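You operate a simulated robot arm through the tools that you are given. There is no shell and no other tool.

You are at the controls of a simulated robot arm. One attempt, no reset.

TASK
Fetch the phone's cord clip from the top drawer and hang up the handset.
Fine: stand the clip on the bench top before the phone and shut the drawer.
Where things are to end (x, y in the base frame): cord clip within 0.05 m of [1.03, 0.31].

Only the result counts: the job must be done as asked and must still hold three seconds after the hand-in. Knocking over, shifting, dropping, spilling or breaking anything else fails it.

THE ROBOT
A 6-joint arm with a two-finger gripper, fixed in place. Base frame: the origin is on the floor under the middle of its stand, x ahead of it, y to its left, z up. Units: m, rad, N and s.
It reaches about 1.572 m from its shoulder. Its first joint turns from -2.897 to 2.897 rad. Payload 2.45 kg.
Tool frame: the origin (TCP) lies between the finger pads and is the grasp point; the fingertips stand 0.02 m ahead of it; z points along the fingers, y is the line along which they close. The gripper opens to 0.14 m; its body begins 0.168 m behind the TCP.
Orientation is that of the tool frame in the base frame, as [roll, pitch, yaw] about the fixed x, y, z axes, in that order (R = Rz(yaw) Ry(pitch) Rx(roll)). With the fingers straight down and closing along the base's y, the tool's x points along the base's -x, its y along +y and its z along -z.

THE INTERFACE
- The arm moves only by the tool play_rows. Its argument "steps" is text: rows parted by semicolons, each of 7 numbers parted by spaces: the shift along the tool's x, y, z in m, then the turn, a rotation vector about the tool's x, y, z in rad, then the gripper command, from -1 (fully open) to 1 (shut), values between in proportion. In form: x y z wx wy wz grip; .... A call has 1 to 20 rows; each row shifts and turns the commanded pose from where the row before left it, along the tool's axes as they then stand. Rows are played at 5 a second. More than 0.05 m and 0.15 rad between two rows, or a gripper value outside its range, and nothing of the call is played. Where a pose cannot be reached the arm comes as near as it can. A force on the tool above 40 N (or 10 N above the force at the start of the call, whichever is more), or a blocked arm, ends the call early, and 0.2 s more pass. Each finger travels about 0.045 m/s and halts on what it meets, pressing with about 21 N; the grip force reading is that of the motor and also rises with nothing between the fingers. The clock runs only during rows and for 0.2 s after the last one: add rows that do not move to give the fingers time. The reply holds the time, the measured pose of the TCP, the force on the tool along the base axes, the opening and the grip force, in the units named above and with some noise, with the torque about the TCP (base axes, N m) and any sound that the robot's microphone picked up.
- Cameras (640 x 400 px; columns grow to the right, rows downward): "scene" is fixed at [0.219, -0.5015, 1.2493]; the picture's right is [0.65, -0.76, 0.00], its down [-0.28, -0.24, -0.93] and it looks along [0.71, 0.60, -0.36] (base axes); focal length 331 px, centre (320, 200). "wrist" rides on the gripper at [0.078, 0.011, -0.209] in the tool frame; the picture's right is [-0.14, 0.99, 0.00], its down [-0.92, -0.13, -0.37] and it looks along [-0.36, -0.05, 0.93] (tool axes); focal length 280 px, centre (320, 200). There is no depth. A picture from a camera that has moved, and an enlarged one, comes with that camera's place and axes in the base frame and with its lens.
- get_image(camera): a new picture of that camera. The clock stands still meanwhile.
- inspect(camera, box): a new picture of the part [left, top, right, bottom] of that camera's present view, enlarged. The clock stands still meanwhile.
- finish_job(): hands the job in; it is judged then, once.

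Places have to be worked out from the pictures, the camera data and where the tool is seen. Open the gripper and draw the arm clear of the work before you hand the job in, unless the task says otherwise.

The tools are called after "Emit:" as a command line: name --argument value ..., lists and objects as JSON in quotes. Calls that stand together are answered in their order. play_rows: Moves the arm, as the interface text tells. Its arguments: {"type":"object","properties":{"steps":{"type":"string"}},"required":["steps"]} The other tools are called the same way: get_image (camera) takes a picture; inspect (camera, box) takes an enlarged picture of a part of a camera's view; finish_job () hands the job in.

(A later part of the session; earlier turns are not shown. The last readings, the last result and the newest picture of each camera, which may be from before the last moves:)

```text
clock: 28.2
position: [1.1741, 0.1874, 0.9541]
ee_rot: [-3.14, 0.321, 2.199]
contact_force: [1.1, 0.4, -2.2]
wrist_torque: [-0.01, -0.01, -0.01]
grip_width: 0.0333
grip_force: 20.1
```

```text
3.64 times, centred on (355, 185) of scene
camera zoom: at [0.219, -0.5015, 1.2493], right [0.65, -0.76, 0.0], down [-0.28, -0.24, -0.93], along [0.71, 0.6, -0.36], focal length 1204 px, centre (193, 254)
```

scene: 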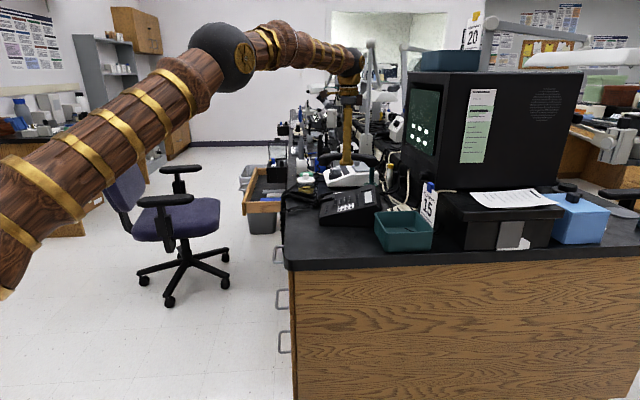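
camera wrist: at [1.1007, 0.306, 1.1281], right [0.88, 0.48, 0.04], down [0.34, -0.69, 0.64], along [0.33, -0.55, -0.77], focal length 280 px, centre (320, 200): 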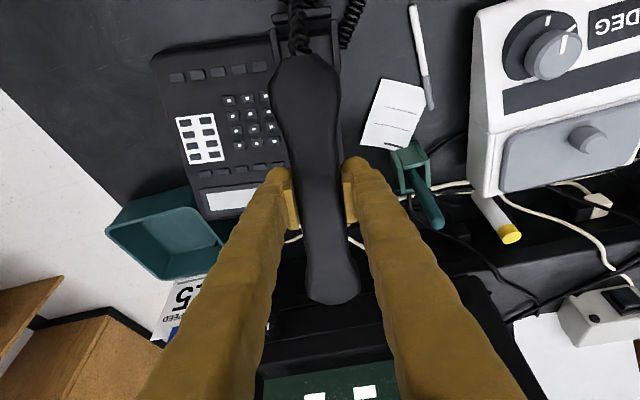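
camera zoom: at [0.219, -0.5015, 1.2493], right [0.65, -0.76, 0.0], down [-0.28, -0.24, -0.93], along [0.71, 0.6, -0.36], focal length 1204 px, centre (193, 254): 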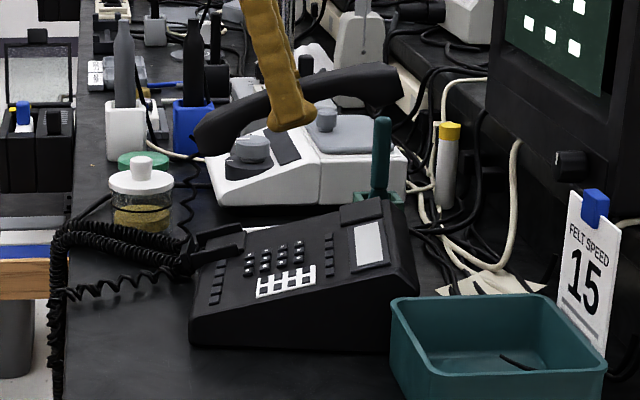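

The handset slope matches the phone. I'll lower to about 4.5 cm (along the surface normal) above the cradle and verify alignment from the wrist camera.

Emit:
play_rows --steps "0.005 0 0.01 0 0 0 1; 0.0101 0 0.0171 0 0 0 1; 0.0101 0 0.0171 0 0 0 1; 0.0101 0 0.0171 0 0 0 1; 0 0 0 0 0 0 1"

Emit:
get_image --camera "wrist"

Emit:
inspect --camera "wrist" --box '[230, 0, 390, 100]'

Emit:
inspect --camera "scene" --box '[290, 140, 410, 240]'

```text
clock: 29.4
position: [1.166, 0.1987, 0.8853]
ee_rot: [-3.141, 0.319, 2.2]
contact_force: [0.1, -0.8, -1.7]
wrist_torque: [-0.02, 0.01, 0.01]
grip_width: 0.0334
grip_force: 21.3
```

```text
taken
camera wrist: at [1.0925, 0.3173, 1.0593], right [0.88, 0.48, 0.04], down [0.34, -0.69, 0.64], along [0.33, -0.55, -0.77], focal length 280 px, centre (320, 200)
```

wrist: 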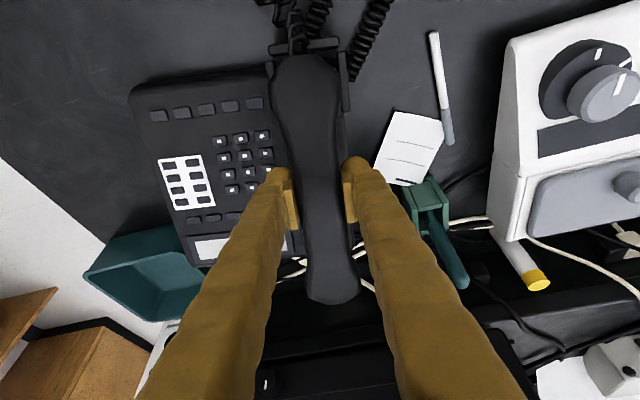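

```text
4.00 times, centred on (310, 50) of wrist
camera zoom: at [1.0925, 0.3173, 1.0593], right [0.88, 0.48, 0.04], down [0.34, -0.69, 0.64], along [0.33, -0.55, -0.77], focal length 1122 px, centre (360, 800)
```

zoom: 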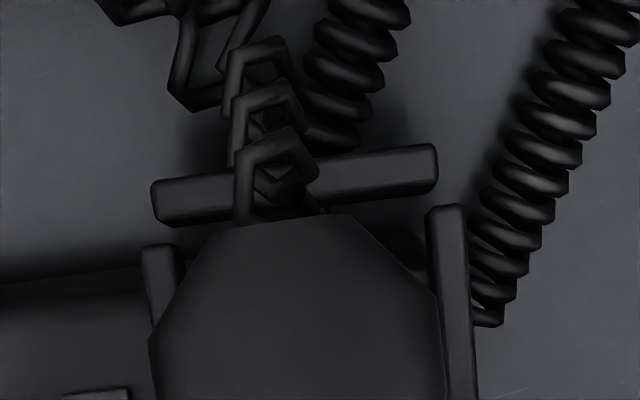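

```text
4.00 times, centred on (350, 190) of scene
camera zoom: at [0.219, -0.5015, 1.2493], right [0.65, -0.76, 0.0], down [-0.28, -0.24, -0.93], along [0.71, 0.6, -0.36], focal length 1324 px, centre (200, 240)
```

zoom: 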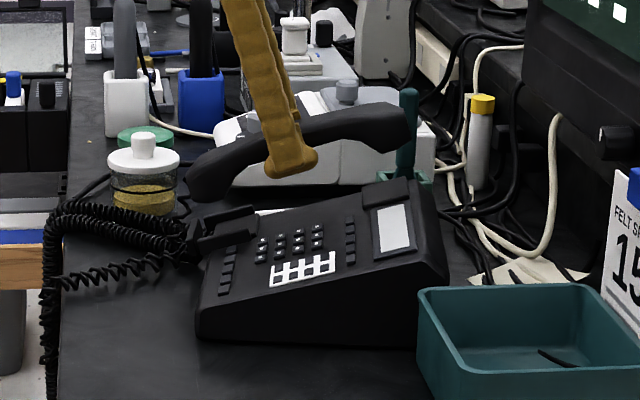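

Worked out in the tool frame, the fins' gap is centred about 2 mm toward +y and there is about 8 mm clearance to the front fin. I'll nudge accordingly and descend 3 cm along the normal, then check.

Emit:
play_rows --steps "0.004 0.0018 0.006 0 0 0.012 1; 0 0 0.012 0 0 0 1; 0 0 0.012 0 0 0 1; 0 0 0 0 0 0 1"

Emit:
inspect --camera "wrist" --box '[230, 0, 390, 120]'

Emit:
inspect --camera "scene" --box '[310, 160, 400, 230]'

```text
clock: 30.4
position: [1.1696, 0.1951, 0.8542]
ee_rot: [3.139, 0.319, 2.187]
contact_force: [-0.1, -0.8, -1.6]
wrist_torque: [-0.03, -0.01, 0.02]
grip_width: 0.0333
grip_force: 21.4
```

```text
3.33 times, centred on (310, 60) of wrist
camera zoom: at [1.0969, 0.3146, 1.0292], right [0.88, 0.47, 0.05], down [0.33, -0.69, 0.64], along [0.33, -0.55, -0.77], focal length 935 px, centre (353, 667)
```

zoom: 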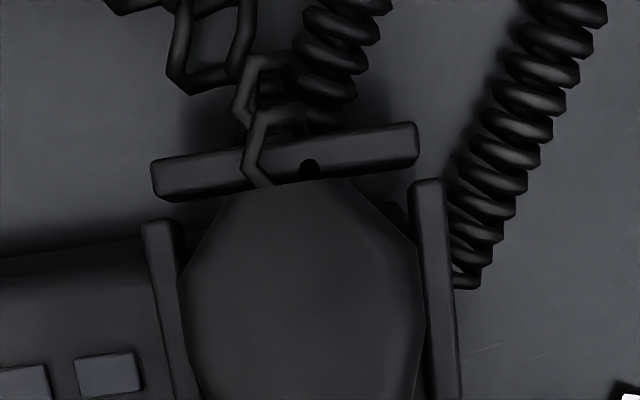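

```text
5.71 times, centred on (355, 195) of scene
camera zoom: at [0.219, -0.5015, 1.2493], right [0.65, -0.76, 0.0], down [-0.28, -0.24, -0.93], along [0.71, 0.6, -0.36], focal length 1892 px, centre (120, 229)
```

zoom: 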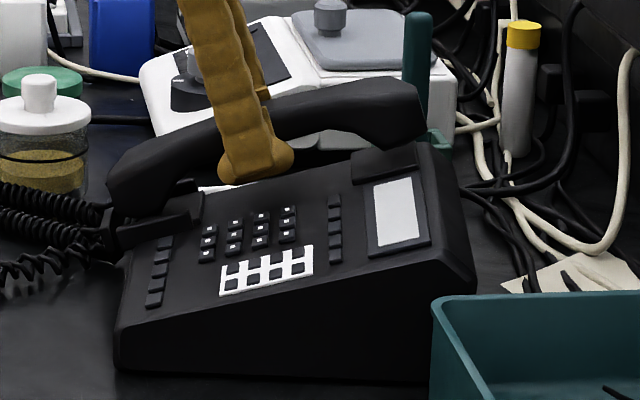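

The mouthpiece end is nicely between the side fins with a few mm to the front fin. I'll continue down in small steps.

Emit:
play_rows --steps "0 0 0.005 0 0 0 1; 0 0 0.004 0 0 0 1; 0 0 0 0 0 0 1"

Emit:
inspect --camera "scene" --box '[310, 160, 400, 230]'

```text
clock: 31.2
position: [1.1731, 0.1939, 0.844]
ee_rot: [3.14, 0.319, 2.186]
contact_force: [0.1, 0.6, -1.7]
wrist_torque: [-0.02, 0.03, -0.02]
grip_width: 0.0335
grip_force: 20.9
```

```text
5.71 times, centred on (355, 195) of scene
camera zoom: at [0.219, -0.5015, 1.2493], right [0.65, -0.76, 0.0], down [-0.28, -0.24, -0.93], along [0.71, 0.6, -0.36], focal length 1892 px, centre (120, 229)
```

zoom: 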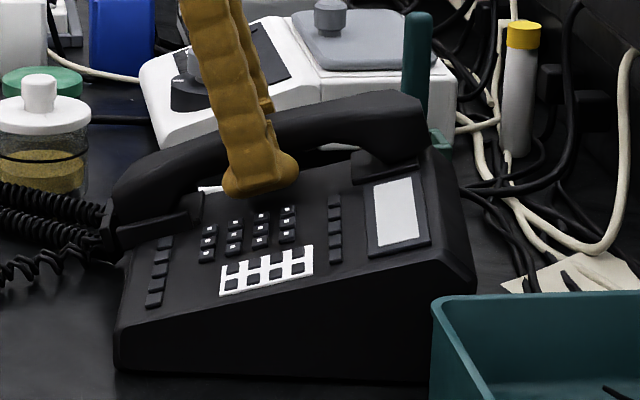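

Ear end is just above the tile and the force is still only the handset's weight. A few more millimetres.

Emit:
play_rows --steps "0 0 0.003 0 0 0 1; 0 0 0.002 0 0 0 1; 0 0 0 0 0 0 1"

Emit:
inspect --camera "scene" --box '[310, 160, 400, 230]'

Emit:
inspect --camera "wrist" --box '[230, 0, 390, 120]'

```text
clock: 32.0
position: [1.1738, 0.1921, 0.8439]
ee_rot: [3.137, 0.323, 2.187]
contact_force: [-7.2, 4.9, 17.3]
wrist_torque: [-0.09, 0.12, 0.05]
grip_width: 0.0333
grip_force: 20.5
```

```text
5.71 times, centred on (355, 195) of scene
camera zoom: at [0.219, -0.5015, 1.2493], right [0.65, -0.76, 0.0], down [-0.28, -0.24, -0.93], along [0.71, 0.6, -0.36], focal length 1892 px, centre (120, 229)
```

zoom: 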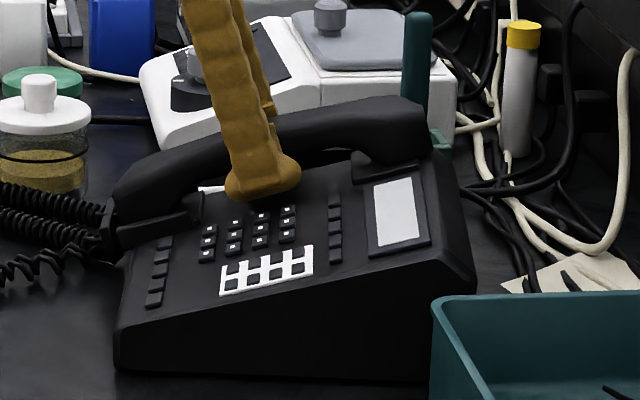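

```text
3.33 times, centred on (310, 60) of wrist
camera zoom: at [1.101, 0.3116, 1.0175], right [0.88, 0.47, 0.05], down [0.33, -0.69, 0.64], along [0.33, -0.55, -0.77], focal length 935 px, centre (353, 667)
```

zoom: 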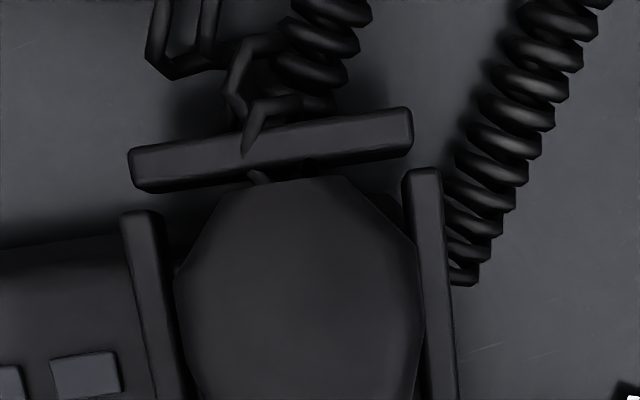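

Contact: about 19 N along the surface normal with a small sideways push from the outer fin. I'll ease up 2 mm and shift 1.5 mm inward before releasing.

Emit:
play_rows --steps "0 -0.0015 -0.0025 0 0 0 1; 0 0 0 0 0 0 1"

Emit:
inspect --camera "wrist" --box '[230, 0, 390, 120]'

```text
clock: 32.6
position: [1.1729, 0.1919, 0.8429]
ee_rot: [3.139, 0.32, 2.187]
contact_force: [0.1, 1.8, 0.2]
wrist_torque: [-0.1, -0.1, 0.06]
grip_width: 0.0334
grip_force: 20.7
```

```text
3.33 times, centred on (310, 60) of wrist
camera zoom: at [1.0998, 0.3106, 1.0176], right [0.88, 0.47, 0.05], down [0.33, -0.69, 0.64], along [0.33, -0.55, -0.77], focal length 935 px, centre (353, 667)
```

zoom: 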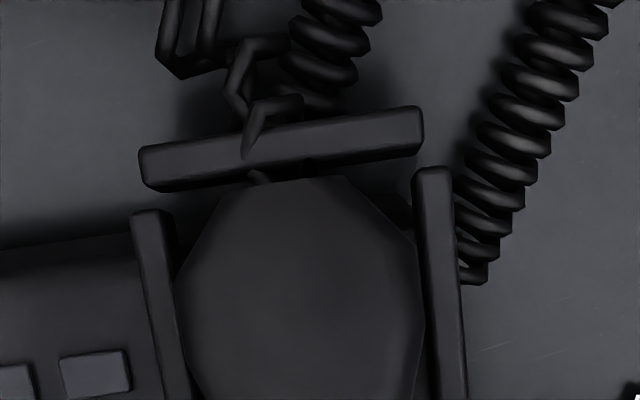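

Now it's centred between the fins with its weight taken up by the cradle. I'll open to about 0.06 m to release.

Emit:
play_rows --steps "0 0 0 0 0 0 0.6; 0 0 0 0 0 0 0.4; 0 0 0 0 0 0 0.15; 0 0 0 0 0 0 0.15; 0 0 0 0 0 0 0.15"

Emit:
get_image --camera "wrist"

Emit:
inspect --camera "scene" --box '[310, 160, 400, 230]'

```text
clock: 33.8
position: [1.1719, 0.191, 0.8435]
ee_rot: [3.139, 0.32, 2.188]
contact_force: [-0.3, 0.7, -0.4]
wrist_torque: [0.0, -0.03, 0.01]
grip_width: 0.0596
grip_force: 0.0
```

```text
taken
camera wrist: at [1.0998, 0.3109, 1.0185], right [0.88, 0.47, 0.05], down [0.33, -0.69, 0.64], along [0.33, -0.55, -0.77], focal length 280 px, centre (320, 200)
```

wrist: 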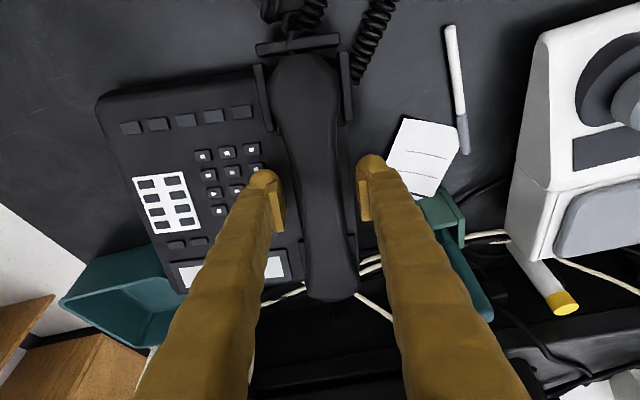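

```text
5.71 times, centred on (355, 195) of scene
camera zoom: at [0.219, -0.5015, 1.2493], right [0.65, -0.76, 0.0], down [-0.28, -0.24, -0.93], along [0.71, 0.6, -0.36], focal length 1892 px, centre (120, 229)
```

zoom: 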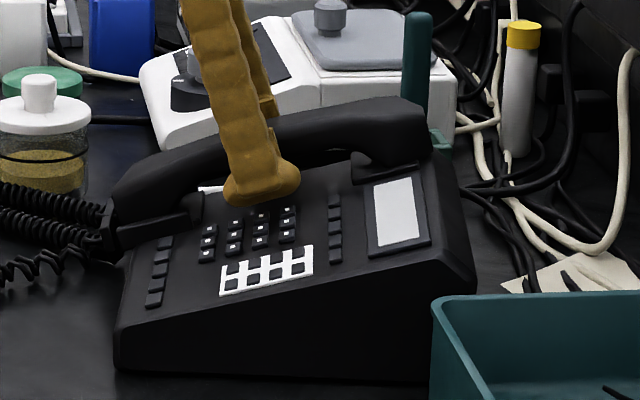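

Released and it's sitting in the cradle. I'll back out along the tool axis and check it.

Emit:
play_rows --steps "0 0 -0.015 0 0 0 0.15; 0 0 -0.03 0 0 0 0.15; 0 0 -0.04 0 0 0 0.15; 0 0 -0.04 0 0 0 0.15; 0 0 -0.04 0 0 0 0.15; 0 0 0 0 0 0 0.15"

Emit:
get_image --camera "wrist"

Emit:
inspect --camera "scene" --box '[260, 150, 410, 270]'

```text
clock: 35.2
position: [1.1435, 0.2326, 1.0018]
ee_rot: [3.138, 0.32, 2.187]
contact_force: [-0.2, 0.7, -1.2]
wrist_torque: [0.01, 0.04, 0.0]
grip_width: 0.0599
grip_force: 0.1
```

```text
taken
camera wrist: at [1.0709, 0.3524, 1.1758], right [0.88, 0.47, 0.05], down [0.33, -0.69, 0.64], along [0.33, -0.55, -0.77], focal length 280 px, centre (320, 200)
```

wrist: 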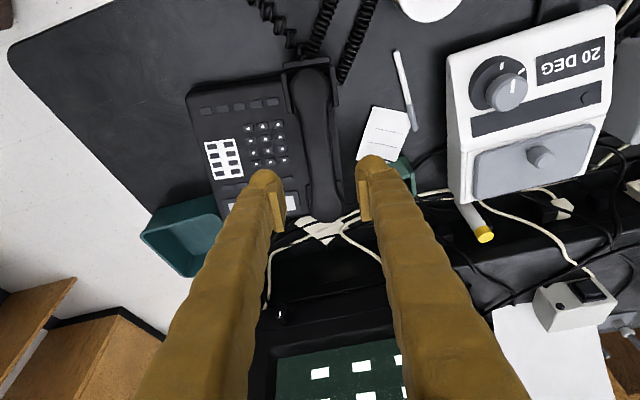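

```text
3.33 times, centred on (335, 210) of scene
camera zoom: at [0.219, -0.5015, 1.2493], right [0.65, -0.76, 0.0], down [-0.28, -0.24, -0.93], along [0.71, 0.6, -0.36], focal length 1103 px, centre (270, 167)
```

zoom: 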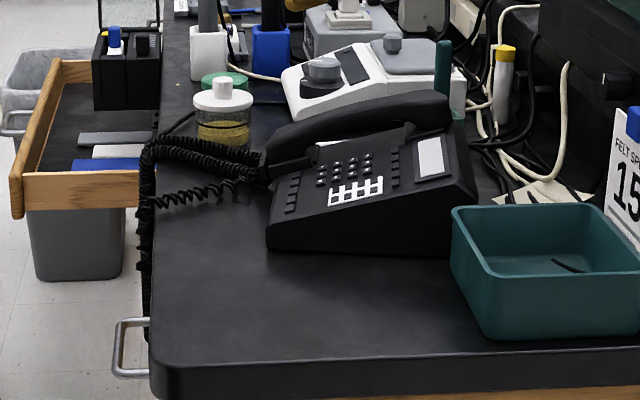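

The handset is hung up cleanly and is stable. Now I'll set the tool upright, swing out to the drawer side and look at the drawer front and the cord.

Emit:
play_rows --steps "0 0 0 0 0.107 0 0.15; 0 0 0 0 0.107 0 0.15; 0 0 0 0 0.107 0 0.15; 0 0 0 0 0 -0.1 -1; 0 0 0 0 0 -0.1 -1; 0.048 -0.0118 0 0 0 0 -1; 0.048 -0.0118 0 0 0 0 -1; 0.048 -0.0118 0 0 0 0 -1; 0.048 -0.0118 0 0 0 0 -1; 0.048 -0.0118 0 0 0 0 -1; 0.048 -0.0118 0 0 0 0 -1; 0.048 -0.0118 0 0 0 0 -1; 0.048 -0.0118 0 0 0 0 -1; 0.048 -0.0118 0 0 0 0 -1; 0 0 0 0 0 0 -1"

Emit:
get_image --camera "wrist"

Emit:
get_image --camera "scene"

```text
clock: 38.4
position: [0.7526, 0.4508, 1.0006]
ee_rot: [3.138, -0.001, 2.388]
contact_force: [1.2, -0.3, 0.3]
wrist_torque: [-0.01, 0.0, 0.0]
grip_width: 0.14
grip_force: 0.1
```

```text
taken
camera wrist: at [0.7027, 0.5111, 1.2103], right [0.78, 0.63, 0.0], down [0.58, -0.72, 0.37], along [0.23, -0.28, -0.93], focal length 280 px, centre (320, 200)
```

wrist: 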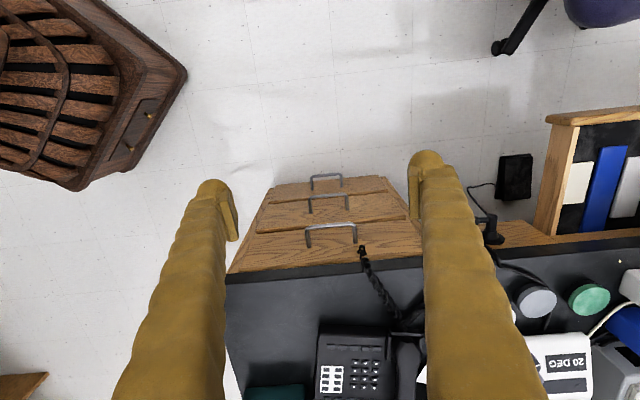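

```text
taken
```

scene: 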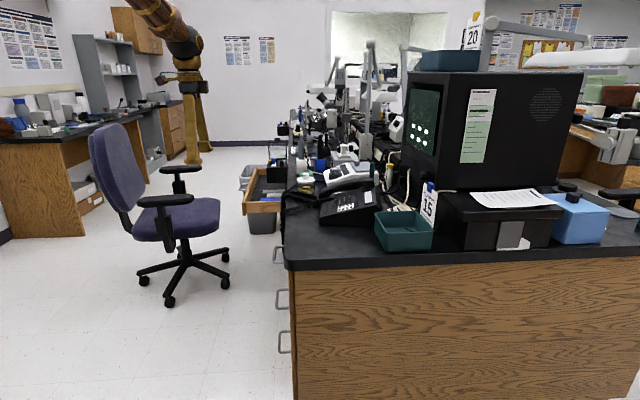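

Good view of the drawer front. I'll enlarge the handle and the dangling cord.

Emit:
inspect --camera "wrist" --box '[225, 165, 445, 305]'

Emit:
inspect --camera "wrist" --box '[290, 210, 410, 340]'

```text
2.86 times, centred on (335, 235) of wrist
camera zoom: at [0.7027, 0.5111, 1.2103], right [0.78, 0.63, 0.0], down [0.58, -0.72, 0.37], along [0.23, -0.28, -0.93], focal length 801 px, centre (277, 100)
```

zoom: 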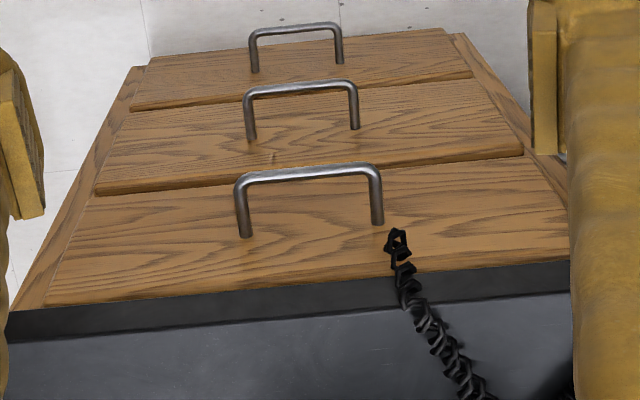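

```text
3.08 times, centred on (350, 275) of wrist
camera zoom: at [0.7027, 0.5111, 1.2103], right [0.78, 0.63, 0.0], down [0.58, -0.72, 0.37], along [0.23, -0.28, -0.93], focal length 863 px, centre (228, -31)
```

zoom: 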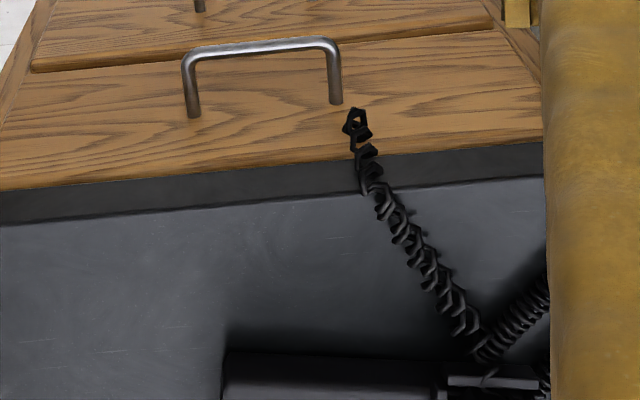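

The handle bar runs from about (0.864, 0.264) to (0.938, 0.342) at z≈0.644 and stands about 5 cm off the face. I'll roll the tool 90° so the fingers close across the bar, then tilt it toward the drawer.

Emit:
play_rows --steps "0 0 0 0 0 -0.1428 -0.45; 0 0 0 0 0 -0.1428 -0.45; 0 0 0 0 0 -0.1428 -0.45; 0 0 0 0 0 -0.1428 -0.45; 0 0 0 0 0 -0.1428 -0.45; 0 0 0 0 0 -0.1428 -0.45; 0 0 0 0 0 -0.1428 -0.45; 0 0 0 0 0 -0.1428 -0.45; 0 0 0 0 0 -0.1428 -0.45; 0 0 0 0 0 -0.1428 -0.45; 0 0 0 0 0 -0.1428 -0.45; 0 0 0 0 0 0 -0.45"

Emit:
get_image --camera "wrist"

Emit:
get_image --camera "scene"

```text
clock: 41.0
position: [0.7537, 0.4523, 1.0007]
ee_rot: [3.141, 0.004, -2.323]
contact_force: [0.0, -0.2, 0.0]
wrist_torque: [0.0, -0.01, -0.01]
grip_width: 0.1016
grip_force: 0.0
```

```text
taken
camera wrist: at [0.6918, 0.4011, 1.2097], right [-0.63, 0.78, 0.0], down [0.72, 0.58, 0.37], along [0.29, 0.23, -0.93], focal length 280 px, centre (320, 200)
```

wrist: 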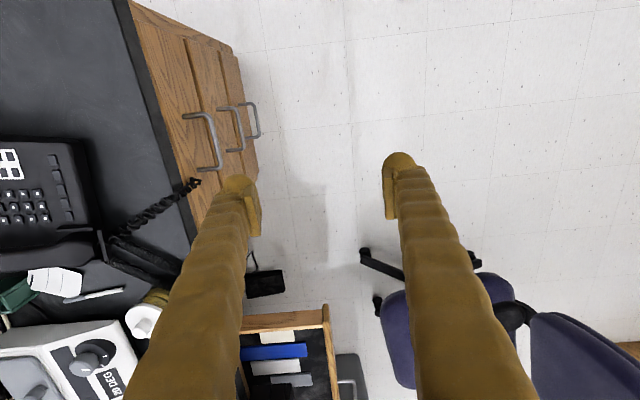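

```text
taken
```

scene: 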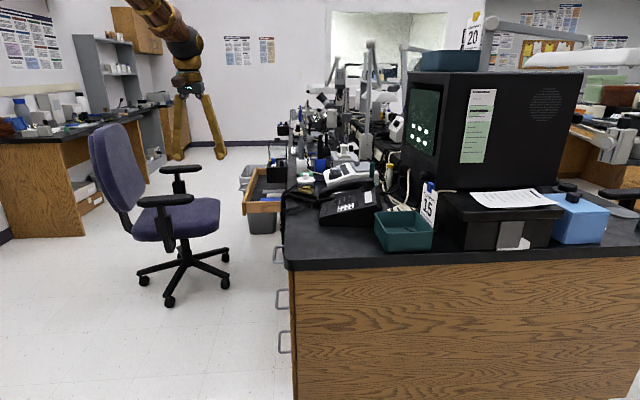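

Yaw is now -133°, close to the bench's ~45° line. I'll tilt the fingers toward the drawer face by 65°.

Emit:
play_rows --steps "0 0 0 0.142 0 0 -0.45; 0 0 0 0.142 0 0 -0.45; 0 0 0 0.142 0 0 -0.45; 0 0 0 0.142 0 0 -0.45; 0 0 0 0.142 0 0 -0.45; 0 0 0 0.142 0 0 -0.45; 0 0 0 0.142 0 0 -0.45; 0 0 0 0.142 0 0 -0.45; 0 0 0 0 0 0 -0.45"

Emit:
get_image --camera "wrist"

Emit:
get_image --camera "scene"

```text
clock: 43.0
position: [0.752, 0.4508, 1.0008]
ee_rot: [-2.003, 0.003, -2.324]
contact_force: [-0.3, -0.1, -0.3]
wrist_torque: [0.0, 0.01, -0.01]
grip_width: 0.1015
grip_force: 0.0
```

```text
taken
camera wrist: at [0.5578, 0.5265, 1.0782], right [-0.21, 0.39, -0.9], down [0.42, 0.86, 0.27], along [0.88, -0.32, -0.34], focal length 280 px, centre (320, 200)
```

wrist: 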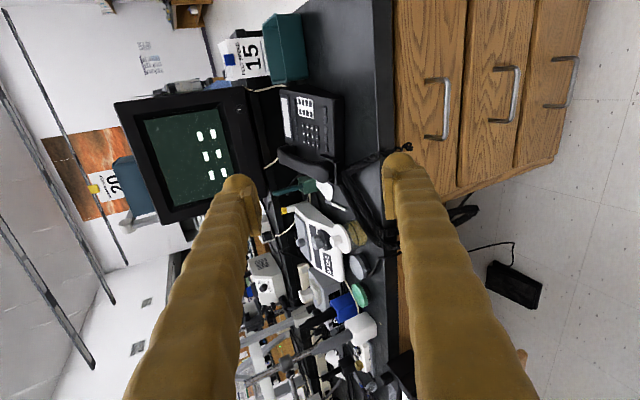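

```text
taken
```

scene: 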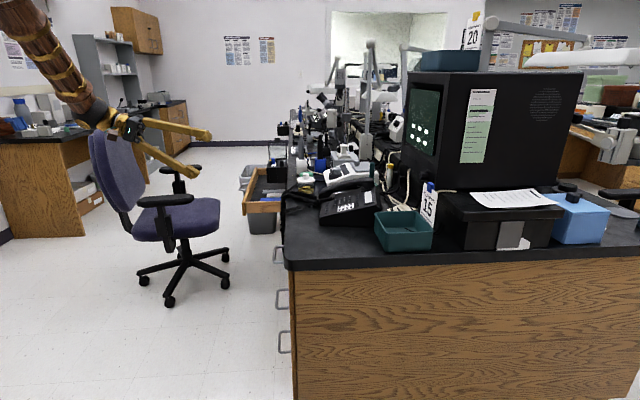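

The tool now points into the drawer face. I'll go to a pre-grasp point about 9 cm back from the handle bar with the opening reduced.

Emit:
play_rows --steps "0.0008 0.0295 0.0312 0 0 0 0.2; 0.0008 0.0295 0.0312 0 0 0 0.2; 0.0008 0.0295 0.0312 0 0 0 0.2; 0.0008 0.0295 0.0312 0 0 0 0.2; 0.0008 0.0295 0.0312 0 0 0 0.2; 0.0008 0.0295 0.0312 0 0 0 0.2; 0.0008 0.0295 0.0312 0 0 0 0.2; 0.0008 0.0295 0.0312 0 0 0 0.2; 0 0 0 0 0 0 0.2"

Emit:
get_image --camera "wrist"

Emit:
get_image --camera "scene"

```text
clock: 45.0
position: [0.8402, 0.3596, 0.6842]
ee_rot: [-2.004, 0.004, -2.323]
contact_force: [-0.1, -0.3, 0.1]
wrist_torque: [0.02, 0.01, 0.03]
grip_width: 0.0562
grip_force: 0.1
```

```text
taken
camera wrist: at [0.6452, 0.4338, 0.7614], right [-0.21, 0.39, -0.9], down [0.43, 0.86, 0.27], along [0.88, -0.32, -0.34], focal length 280 px, centre (320, 200)
```

wrist: 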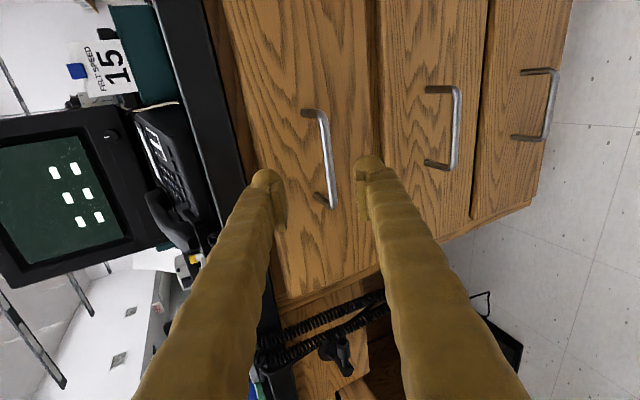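

```text
taken
```

scene: 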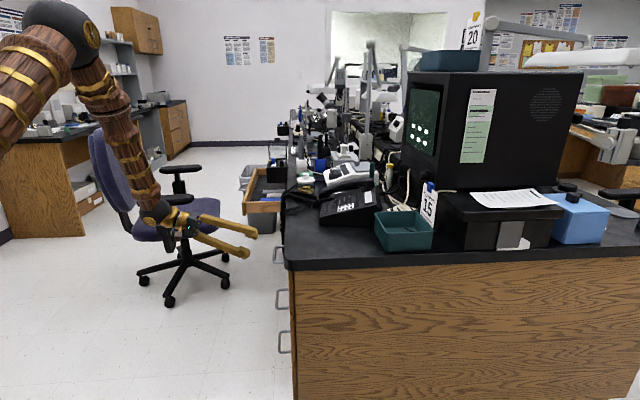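

The handle is between the fingers. Refined, the bar lies at tool y +0.009 and z +0.098 from here, so I'll advance onto it.

Emit:
play_rows --steps "0 0.009 0.02 0 0 0 0.2; 0 0 0.025 0 0 0 0.2; 0 0 0.025 0 0 0 0.2; 0 0 0.022 0 0 0 0.2; 0 0 0 0 0 0 0.2"

Emit:
get_image --camera "wrist"

Emit:
inspect --camera "wrist" --box '[240, 100, 420, 260]'

```text
clock: 46.2
position: [0.899, 0.3063, 0.6313]
ee_rot: [-2.006, 0.002, -2.326]
contact_force: [0.6, -0.6, -0.2]
wrist_torque: [0.0, -0.01, 0.0]
grip_width: 0.056
grip_force: 0.1
```

```text
taken
camera wrist: at [0.7043, 0.3808, 0.711], right [-0.21, 0.39, -0.9], down [0.43, 0.86, 0.27], along [0.88, -0.32, -0.34], focal length 280 px, centre (320, 200)
```

wrist: 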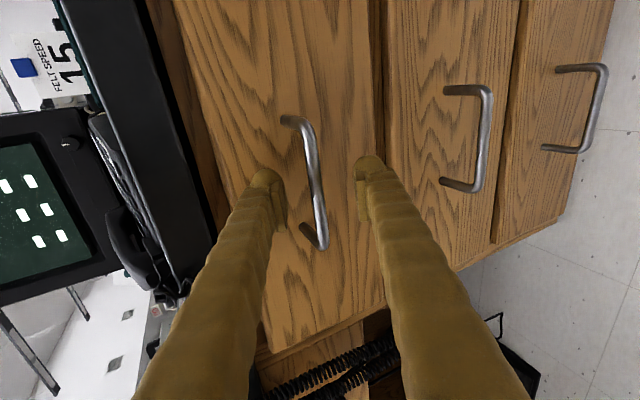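

```text
2.50 times, centred on (330, 180) of wrist
camera zoom: at [0.7043, 0.3808, 0.711], right [-0.21, 0.39, -0.9], down [0.43, 0.86, 0.27], along [0.88, -0.32, -0.34], focal length 701 px, centre (295, 250)
```

zoom: 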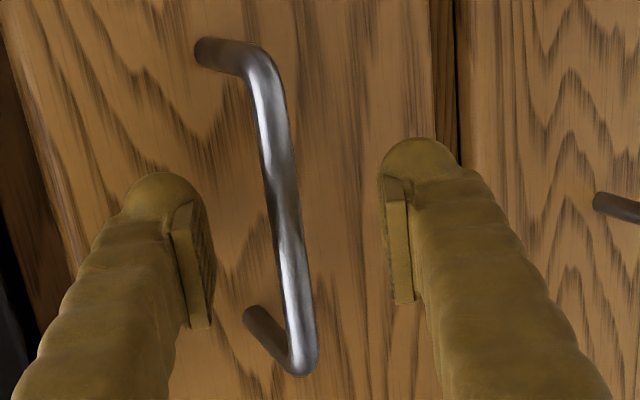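

The bar sits between the pads about 1 cm ahead of the TCP. I'll advance 6 mm and close on it.

Emit:
play_rows --steps "0 0 0.006 0 0 0 0.2; 0 0 0 0 0 0 1; 0 0 0 0 0 0 1; 0 0 0 0 0 0 1; 0 0 0 0 0 0 1; 0 0 0 0 0 0 1"

Emit:
inspect --camera "wrist" --box '[220, 80, 420, 260]'

```text
clock: 47.6
position: [0.9036, 0.3028, 0.6328]
ee_rot: [-2.003, 0.004, -2.327]
contact_force: [-5.6, -8.1, 38.0]
wrist_torque: [0.33, -0.45, -0.39]
grip_width: 0.0062
grip_force: 34.9
```

```text
2.22 times, centred on (320, 170) of wrist
camera zoom: at [0.7087, 0.3772, 0.7101], right [-0.2, 0.39, -0.9], down [0.43, 0.86, 0.28], along [0.88, -0.33, -0.34], focal length 623 px, centre (320, 267)
```

zoom: 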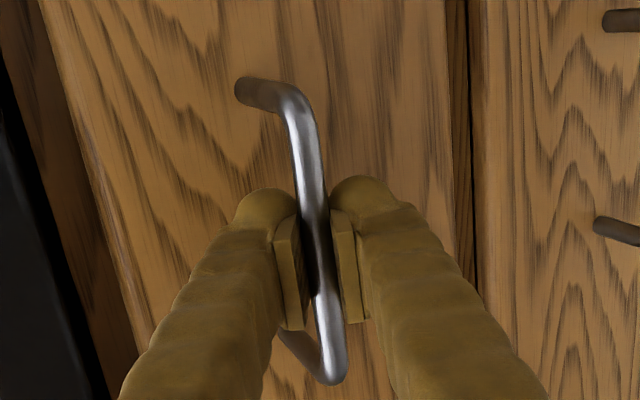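

It's gripped, but a 38 N upward force shows the bar is a few mm above my centre. I'll shift up slightly to relieve it.

Emit:
play_rows --steps "0 -0.002 0 0 0 0 1; 0 0 0 0 0 0 1"

```text
clock: 48.2
position: [0.9038, 0.3017, 0.6321]
ee_rot: [-2.006, 0.004, -2.323]
contact_force: [-10.4, -7.9, 16.6]
wrist_torque: [0.46, -0.53, -0.37]
grip_width: 0.0063
grip_force: 35.0
```

Emit:
play_rows --steps "0.001 -0.0015 0 0 0 0 1; 0 0 0 0 0 0 1"

```text
clock: 48.8
position: [0.9046, 0.3015, 0.6323]
ee_rot: [-2.008, 0.004, -2.323]
contact_force: [7.9, 5.5, -28.1]
wrist_torque: [0.56, -0.5, -0.21]
grip_width: 0.0067
grip_force: 34.9
```

Emit:
play_rows --steps "0 0.0006 0 0 0.01 0.015 1; 0 0 0 0 0 0 1"

```text
clock: 49.5
position: [0.904, 0.3023, 0.6325]
ee_rot: [-2.007, 0.011, -2.339]
contact_force: [4.4, 3.3, -5.3]
wrist_torque: [-0.14, 0.12, 0.11]
grip_width: 0.0063
grip_force: 34.6
stopped in row 2: the force on the tool passed its limit at 41 N (the readings are from after the stop); the commanded pose is now the measured one
```

Forces are near zero now. I'll start pulling along the drawer's outward normal, slowly.

Emit:
play_rows --steps "-0.0001 0.0021 -0.0045 0 0 0 1; -0.0001 0.0021 -0.0045 0 0 0 1; -0.0002 0.0042 -0.0091 0 0 0 1; -0.0002 0.0042 -0.0091 0 0 0 1; 0 0 0 0 0 0 1"

Emit:
get_image --camera "wrist"

Emit:
get_image --camera "scene"

```text
clock: 50.7
position: [0.8831, 0.3237, 0.6326]
ee_rot: [-2.007, 0.01, -2.338]
contact_force: [-5.8, -2.9, -9.9]
wrist_torque: [-0.13, 0.18, 0.23]
grip_width: 0.0063
grip_force: 34.8
```

```text
taken
camera wrist: at [0.6888, 0.4001, 0.7106], right [-0.2, 0.4, -0.9], down [0.44, 0.85, 0.28], along [0.88, -0.34, -0.34], focal length 280 px, centre (320, 200)
```

wrist: 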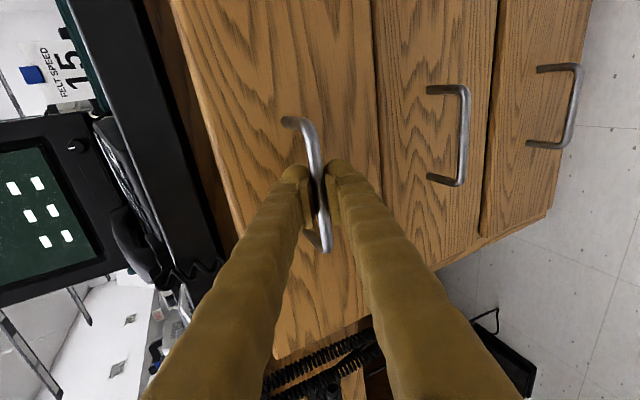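

```text
taken
```

scene: 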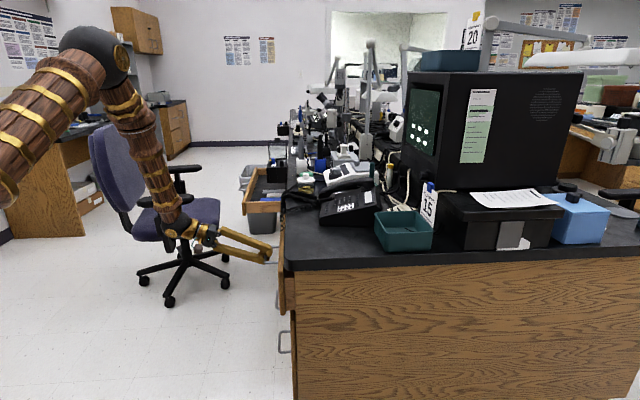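

The drawer is moving freely (3 cm out). I'll keep pulling to about 0.2 m.

Emit:
play_rows --steps "-0.0002 0.0042 -0.0091 0 0 0 1; -0.0003 0.0063 -0.0136 0 0 0 1; -0.0003 0.0063 -0.0136 0 0 0 1; -0.0003 0.0063 -0.0136 0 0 0 1; -0.0003 0.0063 -0.0136 0 0 0 1; -0.0003 0.0063 -0.0136 0 0 0 1; -0.0003 0.0063 -0.0136 0 0 0 1; -0.0003 0.0063 -0.0136 0 0 0 1; -0.0002 0.0042 -0.0091 0 0 0 1; 0 0 0 0 0 0 1"

Emit:
get_image --camera "wrist"

Emit:
get_image --camera "scene"

```text
clock: 51.8
position: [0.842, 0.365, 0.6325]
ee_rot: [-2.008, 0.009, -2.343]
contact_force: [2.8, -0.2, -3.8]
wrist_torque: [-0.06, 0.02, 0.34]
grip_width: 0.0065
grip_force: 34.5
stopped in row 5: the force on the tool passed its limit at 43 N (the readings are from after the stop); the commanded pose is now the measured one
```

```text
taken
camera wrist: at [0.6475, 0.4424, 0.7107], right [-0.2, 0.4, -0.9], down [0.44, 0.85, 0.28], along [0.88, -0.34, -0.34], focal length 280 px, centre (320, 200)
```

wrist: 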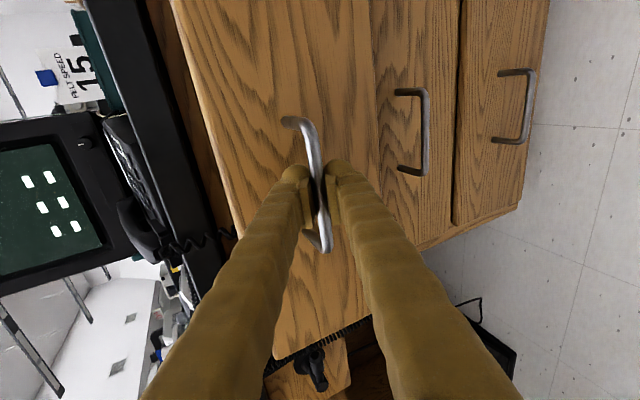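

```text
taken
```

scene: 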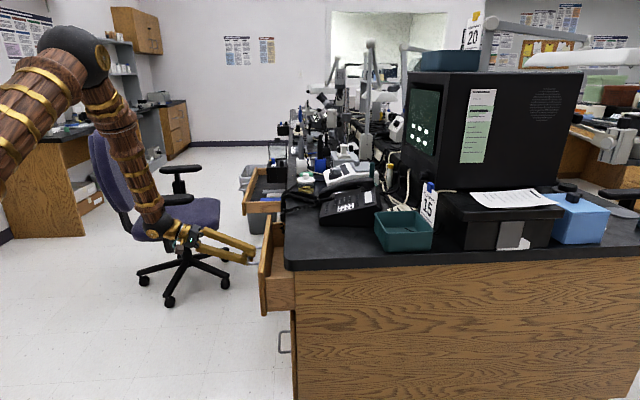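

It moved 9 cm before the force limit tripped, and the measured path confirms the 135° direction. I'll continue more gently.

Emit:
play_rows --steps "0 0.0021 -0.0045 0 0 0 1; 0 0.0034 -0.0072 0 0 0 1; 0 0.0034 -0.0072 0 0 0 1; 0 0.0034 -0.0072 0 0 0 1; 0 0.0034 -0.0072 0 0 0 1; 0 0.0034 -0.0072 0 0 0 1; 0 0.0034 -0.0072 0 0 0 1; 0 0.0034 -0.0072 0 0 0 1; 0 0.0021 -0.0045 0 0 0 1; 0 0 0 0 0 0 1"

```text
clock: 54.1
position: [0.7931, 0.4119, 0.6323]
ee_rot: [-2.009, 0.008, -2.341]
contact_force: [2.5, 0.9, -6.2]
wrist_torque: [-0.11, 0.08, -0.05]
grip_width: 0.0067
grip_force: 34.3
stopped in row 10: the force on the tool passed its limit at 40 N (the readings are from after the stop); the commanded pose is now the measured one
```

It's now about 15.5 cm open. I'll take one more gentle pull with a soft stop.

Emit:
play_rows --steps "0 0.0013 -0.0027 0 0 0 1; 0 0.0026 -0.0054 0 0 0 1; 0 0.003 -0.0063 0 0 0 1; 0 0.003 -0.0063 0 0 0 1; 0 0.003 -0.0063 0 0 0 1; 0 0.003 -0.0063 0 0 0 1; 0 0.003 -0.0063 0 0 0 1; 0 0.0026 -0.0054 0 0 0 1; 0 0.0013 -0.0027 0 0 0 1; 0 0.0004 -0.0009 0 0 0 1; 0 0 0 0 0 0 1"

Emit:
get_image --camera "wrist"

Emit:
get_image --camera "scene"

```text
clock: 55.5
position: [0.7658, 0.4385, 0.632]
ee_rot: [-2.01, 0.009, -2.341]
contact_force: [2.4, 3.7, -6.6]
wrist_torque: [-0.07, 0.03, 0.17]
grip_width: 0.0065
grip_force: 34.9
stopped in row 7: the force on the tool passed its limit at 40 N (the readings are from after the stop); the commanded pose is now the measured one
```

```text
taken
camera wrist: at [0.5731, 0.5159, 0.7111], right [-0.2, 0.4, -0.9], down [0.44, 0.85, 0.28], along [0.88, -0.34, -0.35], focal length 280 px, centre (320, 200)
```

wrist: 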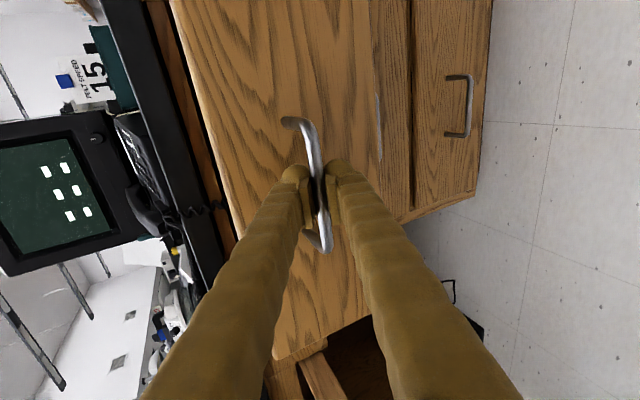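

```text
taken
```

scene: 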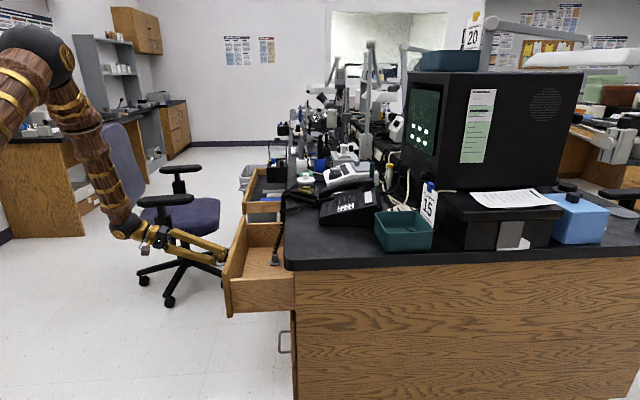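

The drawer is about 19 cm open. I'll check its inside from the scene camera.

Emit:
inspect --camera "scene" --box '[210, 190, 310, 330]'

Emit:
inspect --camera "scene" --box '[255, 180, 385, 280]'

```text
2.86 times, centred on (260, 260) of scene
camera zoom: at [0.219, -0.5015, 1.2493], right [0.65, -0.76, 0.0], down [-0.28, -0.24, -0.93], along [0.71, 0.6, -0.36], focal length 946 px, centre (491, 29)
```

zoom: 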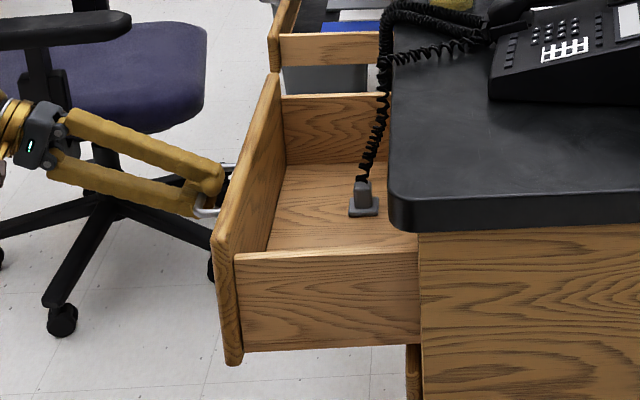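

```text
4.00 times, centred on (320, 230) of scene
camera zoom: at [0.219, -0.5015, 1.2493], right [0.65, -0.76, 0.0], down [-0.28, -0.24, -0.93], along [0.71, 0.6, -0.36], focal length 1324 px, centre (320, 80)
```

zoom: 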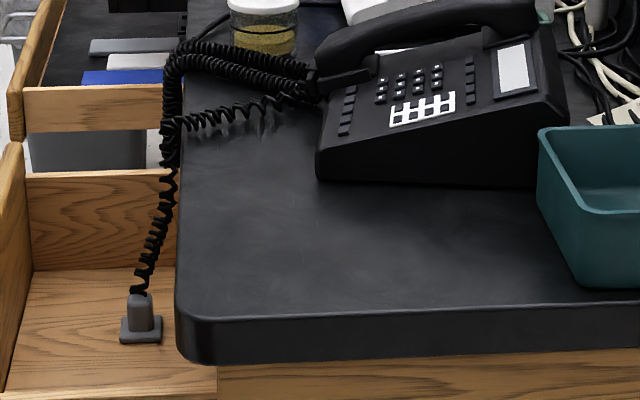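

Found it: the clip is a small grey post on a square base, standing on the drawer floor with the handset cord attached. I'll release the handle and back away.

Emit:
play_rows --steps "0 0 0 0 0 0 0.3; 0 0 0 0 0 0 0.2; 0 0 0 0 0 0 0.2; 0 0 0 0 0 0 0.2; 0 0 -0.02 0 0 0 0.2; 0 0 -0.03 0 0 0 0.2; 0 0 -0.03 0 0 0 0.2; 0 0 0 0 0 0 0.2"

Emit:
get_image --camera "wrist"

Emit:
get_image --camera "scene"

```text
clock: 57.3
position: [0.7148, 0.4858, 0.6689]
ee_rot: [-2.009, 0.009, -2.343]
contact_force: [-0.2, -0.2, 0.5]
wrist_torque: [0.03, -0.01, 0.04]
grip_width: 0.056
grip_force: 0.0
```

```text
taken
camera wrist: at [0.521, 0.5632, 0.7468], right [-0.2, 0.4, -0.9], down [0.44, 0.85, 0.28], along [0.88, -0.34, -0.35], focal length 280 px, centre (320, 200)
```

wrist: 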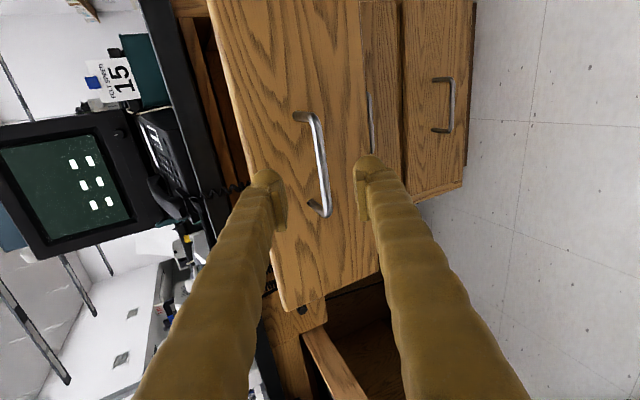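

```text
taken
```

scene: 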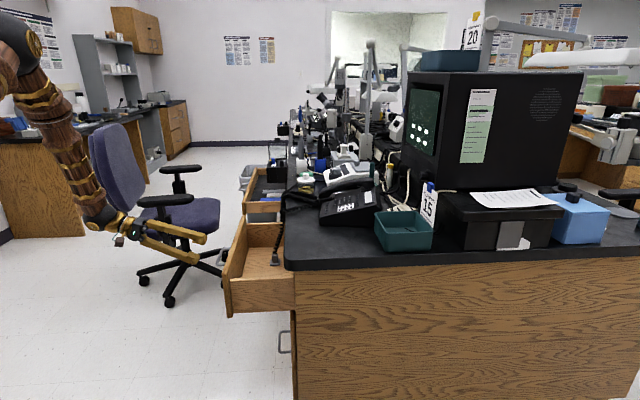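

I'll rise and set the tool vertical again, keeping the fingers' closing axis along the drawer's depth direction.

Emit:
play_rows --steps "0 -0.0408 -0.019 0 0 0 -0.4; 0 -0.0408 -0.019 0 0 0 -0.4; 0 -0.0408 -0.019 0 0 0 -0.4; 0 -0.0408 -0.019 0 0 0 -0.4; 0 -0.0408 -0.019 0 0 0 -0.4; 0 -0.0408 -0.019 0 0 0 -0.4; 0 -0.0408 -0.019 0 0 0 -0.4; 0 0 0 -0.142 0 0 -0.4; 0 0 0 -0.142 0 0 -0.4; 0 0 0 -0.142 0 0 -0.4; 0 0 0 -0.142 0 0 -0.4; 0 0 0 -0.142 0 0 -0.4; 0 0 0 -0.142 0 0 -0.4; 0 0 0 -0.142 0 0 -0.4; 0 0 0 -0.139 0 0 -0.4; 0 0 0 0 0 0 -0.4"

Emit:
get_image --camera "wrist"

```text
clock: 60.7
position: [0.7133, 0.4852, 0.981]
ee_rot: [-3.141, 0.011, -2.339]
contact_force: [0.3, 0.4, 0.3]
wrist_torque: [0.0, 0.03, 0.0]
grip_width: 0.0978
grip_force: 0.0
```

```text
taken
camera wrist: at [0.6492, 0.4342, 1.1911], right [-0.62, 0.79, 0.0], down [0.73, 0.57, 0.38], along [0.3, 0.24, -0.93], focal length 280 px, centre (320, 200)
```

wrist: 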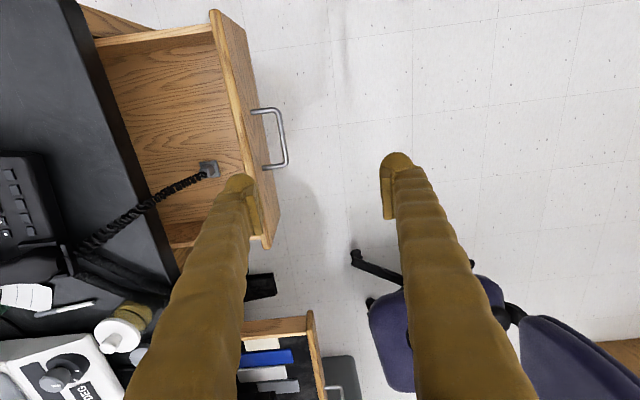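

The clip is visible in the drawer near the front. I'll zoom in to locate it.

Emit:
inspect --camera "wrist" --box '[70, 0, 310, 270]'

Emit:
inspect --camera "wrist" --box '[160, 130, 260, 210]'

Emit:
inspect --camera "scene" --box '[215, 200, 315, 330]'

```text
1.48 times, centred on (190, 135) of wrist
camera zoom: at [0.6492, 0.4342, 1.1911], right [-0.62, 0.79, 0.0], down [0.73, 0.57, 0.38], along [0.3, 0.24, -0.93], focal length 415 px, centre (513, 296)
```

zoom: 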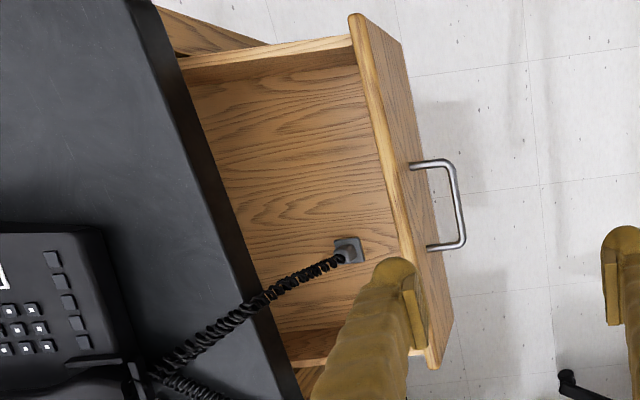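

```text
5.00 times, centred on (210, 170) of wrist
camera zoom: at [0.6492, 0.4342, 1.1911], right [-0.62, 0.79, 0.0], down [0.73, 0.57, 0.38], along [0.3, 0.24, -0.93], focal length 1402 px, centre (870, 350)
```

zoom: 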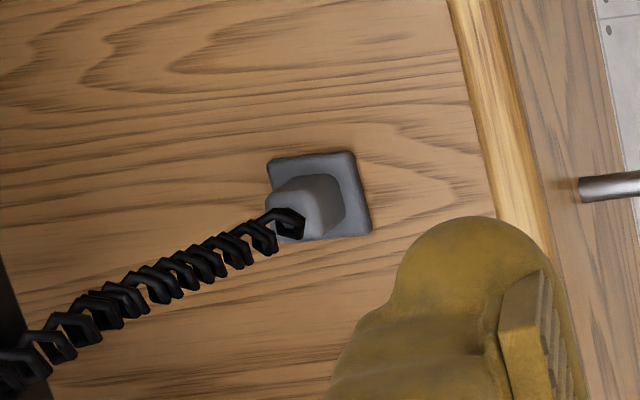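

```text
3.08 times, centred on (265, 265) of scene
camera zoom: at [0.219, -0.5015, 1.2493], right [0.65, -0.76, 0.0], down [-0.28, -0.24, -0.93], along [0.71, 0.6, -0.36], focal length 1018 px, centre (489, 0)
```

zoom: 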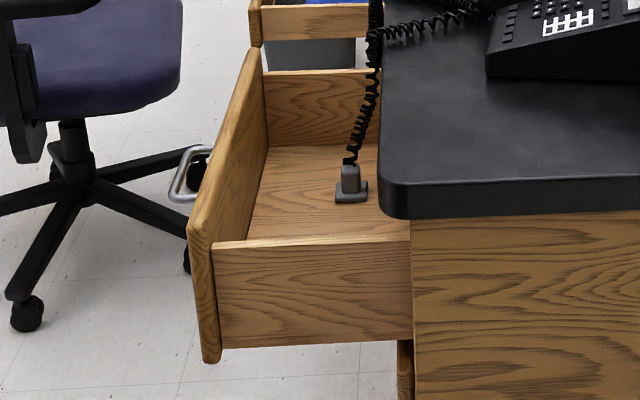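

The clip's base is about 4 cm square and its post about 2.3 cm wide. It sits at roughly (0.944, 0.345), floor z≈0.557, top z≈0.606, and it's square to the drawer. I'll turn the tool back so the fingers close along the bench line, keeping the gripper body clear of the bench edge.

Emit:
play_rows --steps "0 0 0 0 0 0.1444 -0.4; 0 0 0 0 0 0.1444 -0.4; 0 0 0 0 0 0.1444 -0.4; 0 0 0 0 0 0.1444 -0.4; 0 0 0 0 0 0.1444 -0.4; 0 0 0 0 0 0.1444 -0.4; 0 0 0 0 0 0.1444 -0.4; 0 0 0 0 0 0.1444 -0.4; 0 0 0 0 0 0.1444 -0.4; 0 0 0 0 0 0.1444 -0.4; 0 0 0 0 0 0.1444 -0.4; 0 0 0 0 0 0 -0.4"

Emit:
get_image --camera "wrist"

Emit:
inspect --camera "wrist" --box '[280, 130, 480, 290]'

```text
clock: 63.3
position: [0.7133, 0.4843, 0.9818]
ee_rot: [3.131, -0.003, 2.353]
contact_force: [-0.1, -0.6, -0.6]
wrist_torque: [-0.01, 0.02, 0.02]
grip_width: 0.0981
grip_force: 0.1
```

```text
taken
camera wrist: at [0.6644, 0.5463, 1.1917], right [0.8, 0.6, 0.01], down [0.56, -0.75, 0.37], along [0.23, -0.29, -0.93], focal length 280 px, centre (320, 200)
```

wrist: 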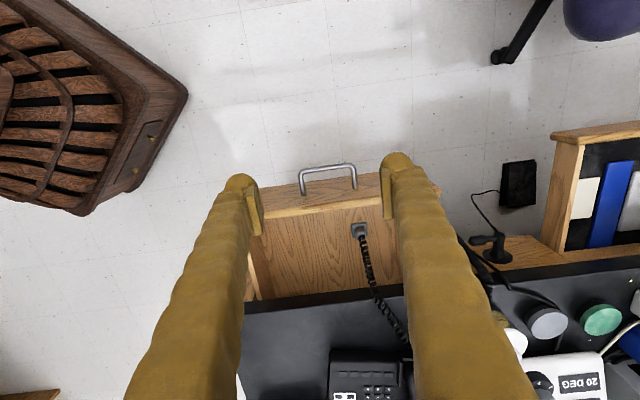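

```text
2.50 times, centred on (380, 210) of wrist
camera zoom: at [0.6644, 0.5463, 1.1917], right [0.8, 0.6, 0.01], down [0.56, -0.75, 0.37], along [0.23, -0.29, -0.93], focal length 701 px, centre (170, 175)
```

zoom: 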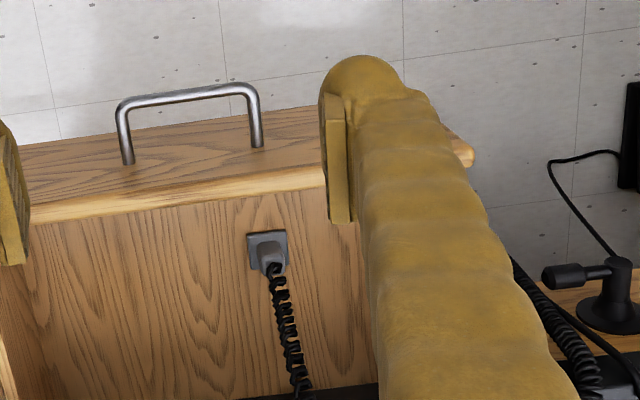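

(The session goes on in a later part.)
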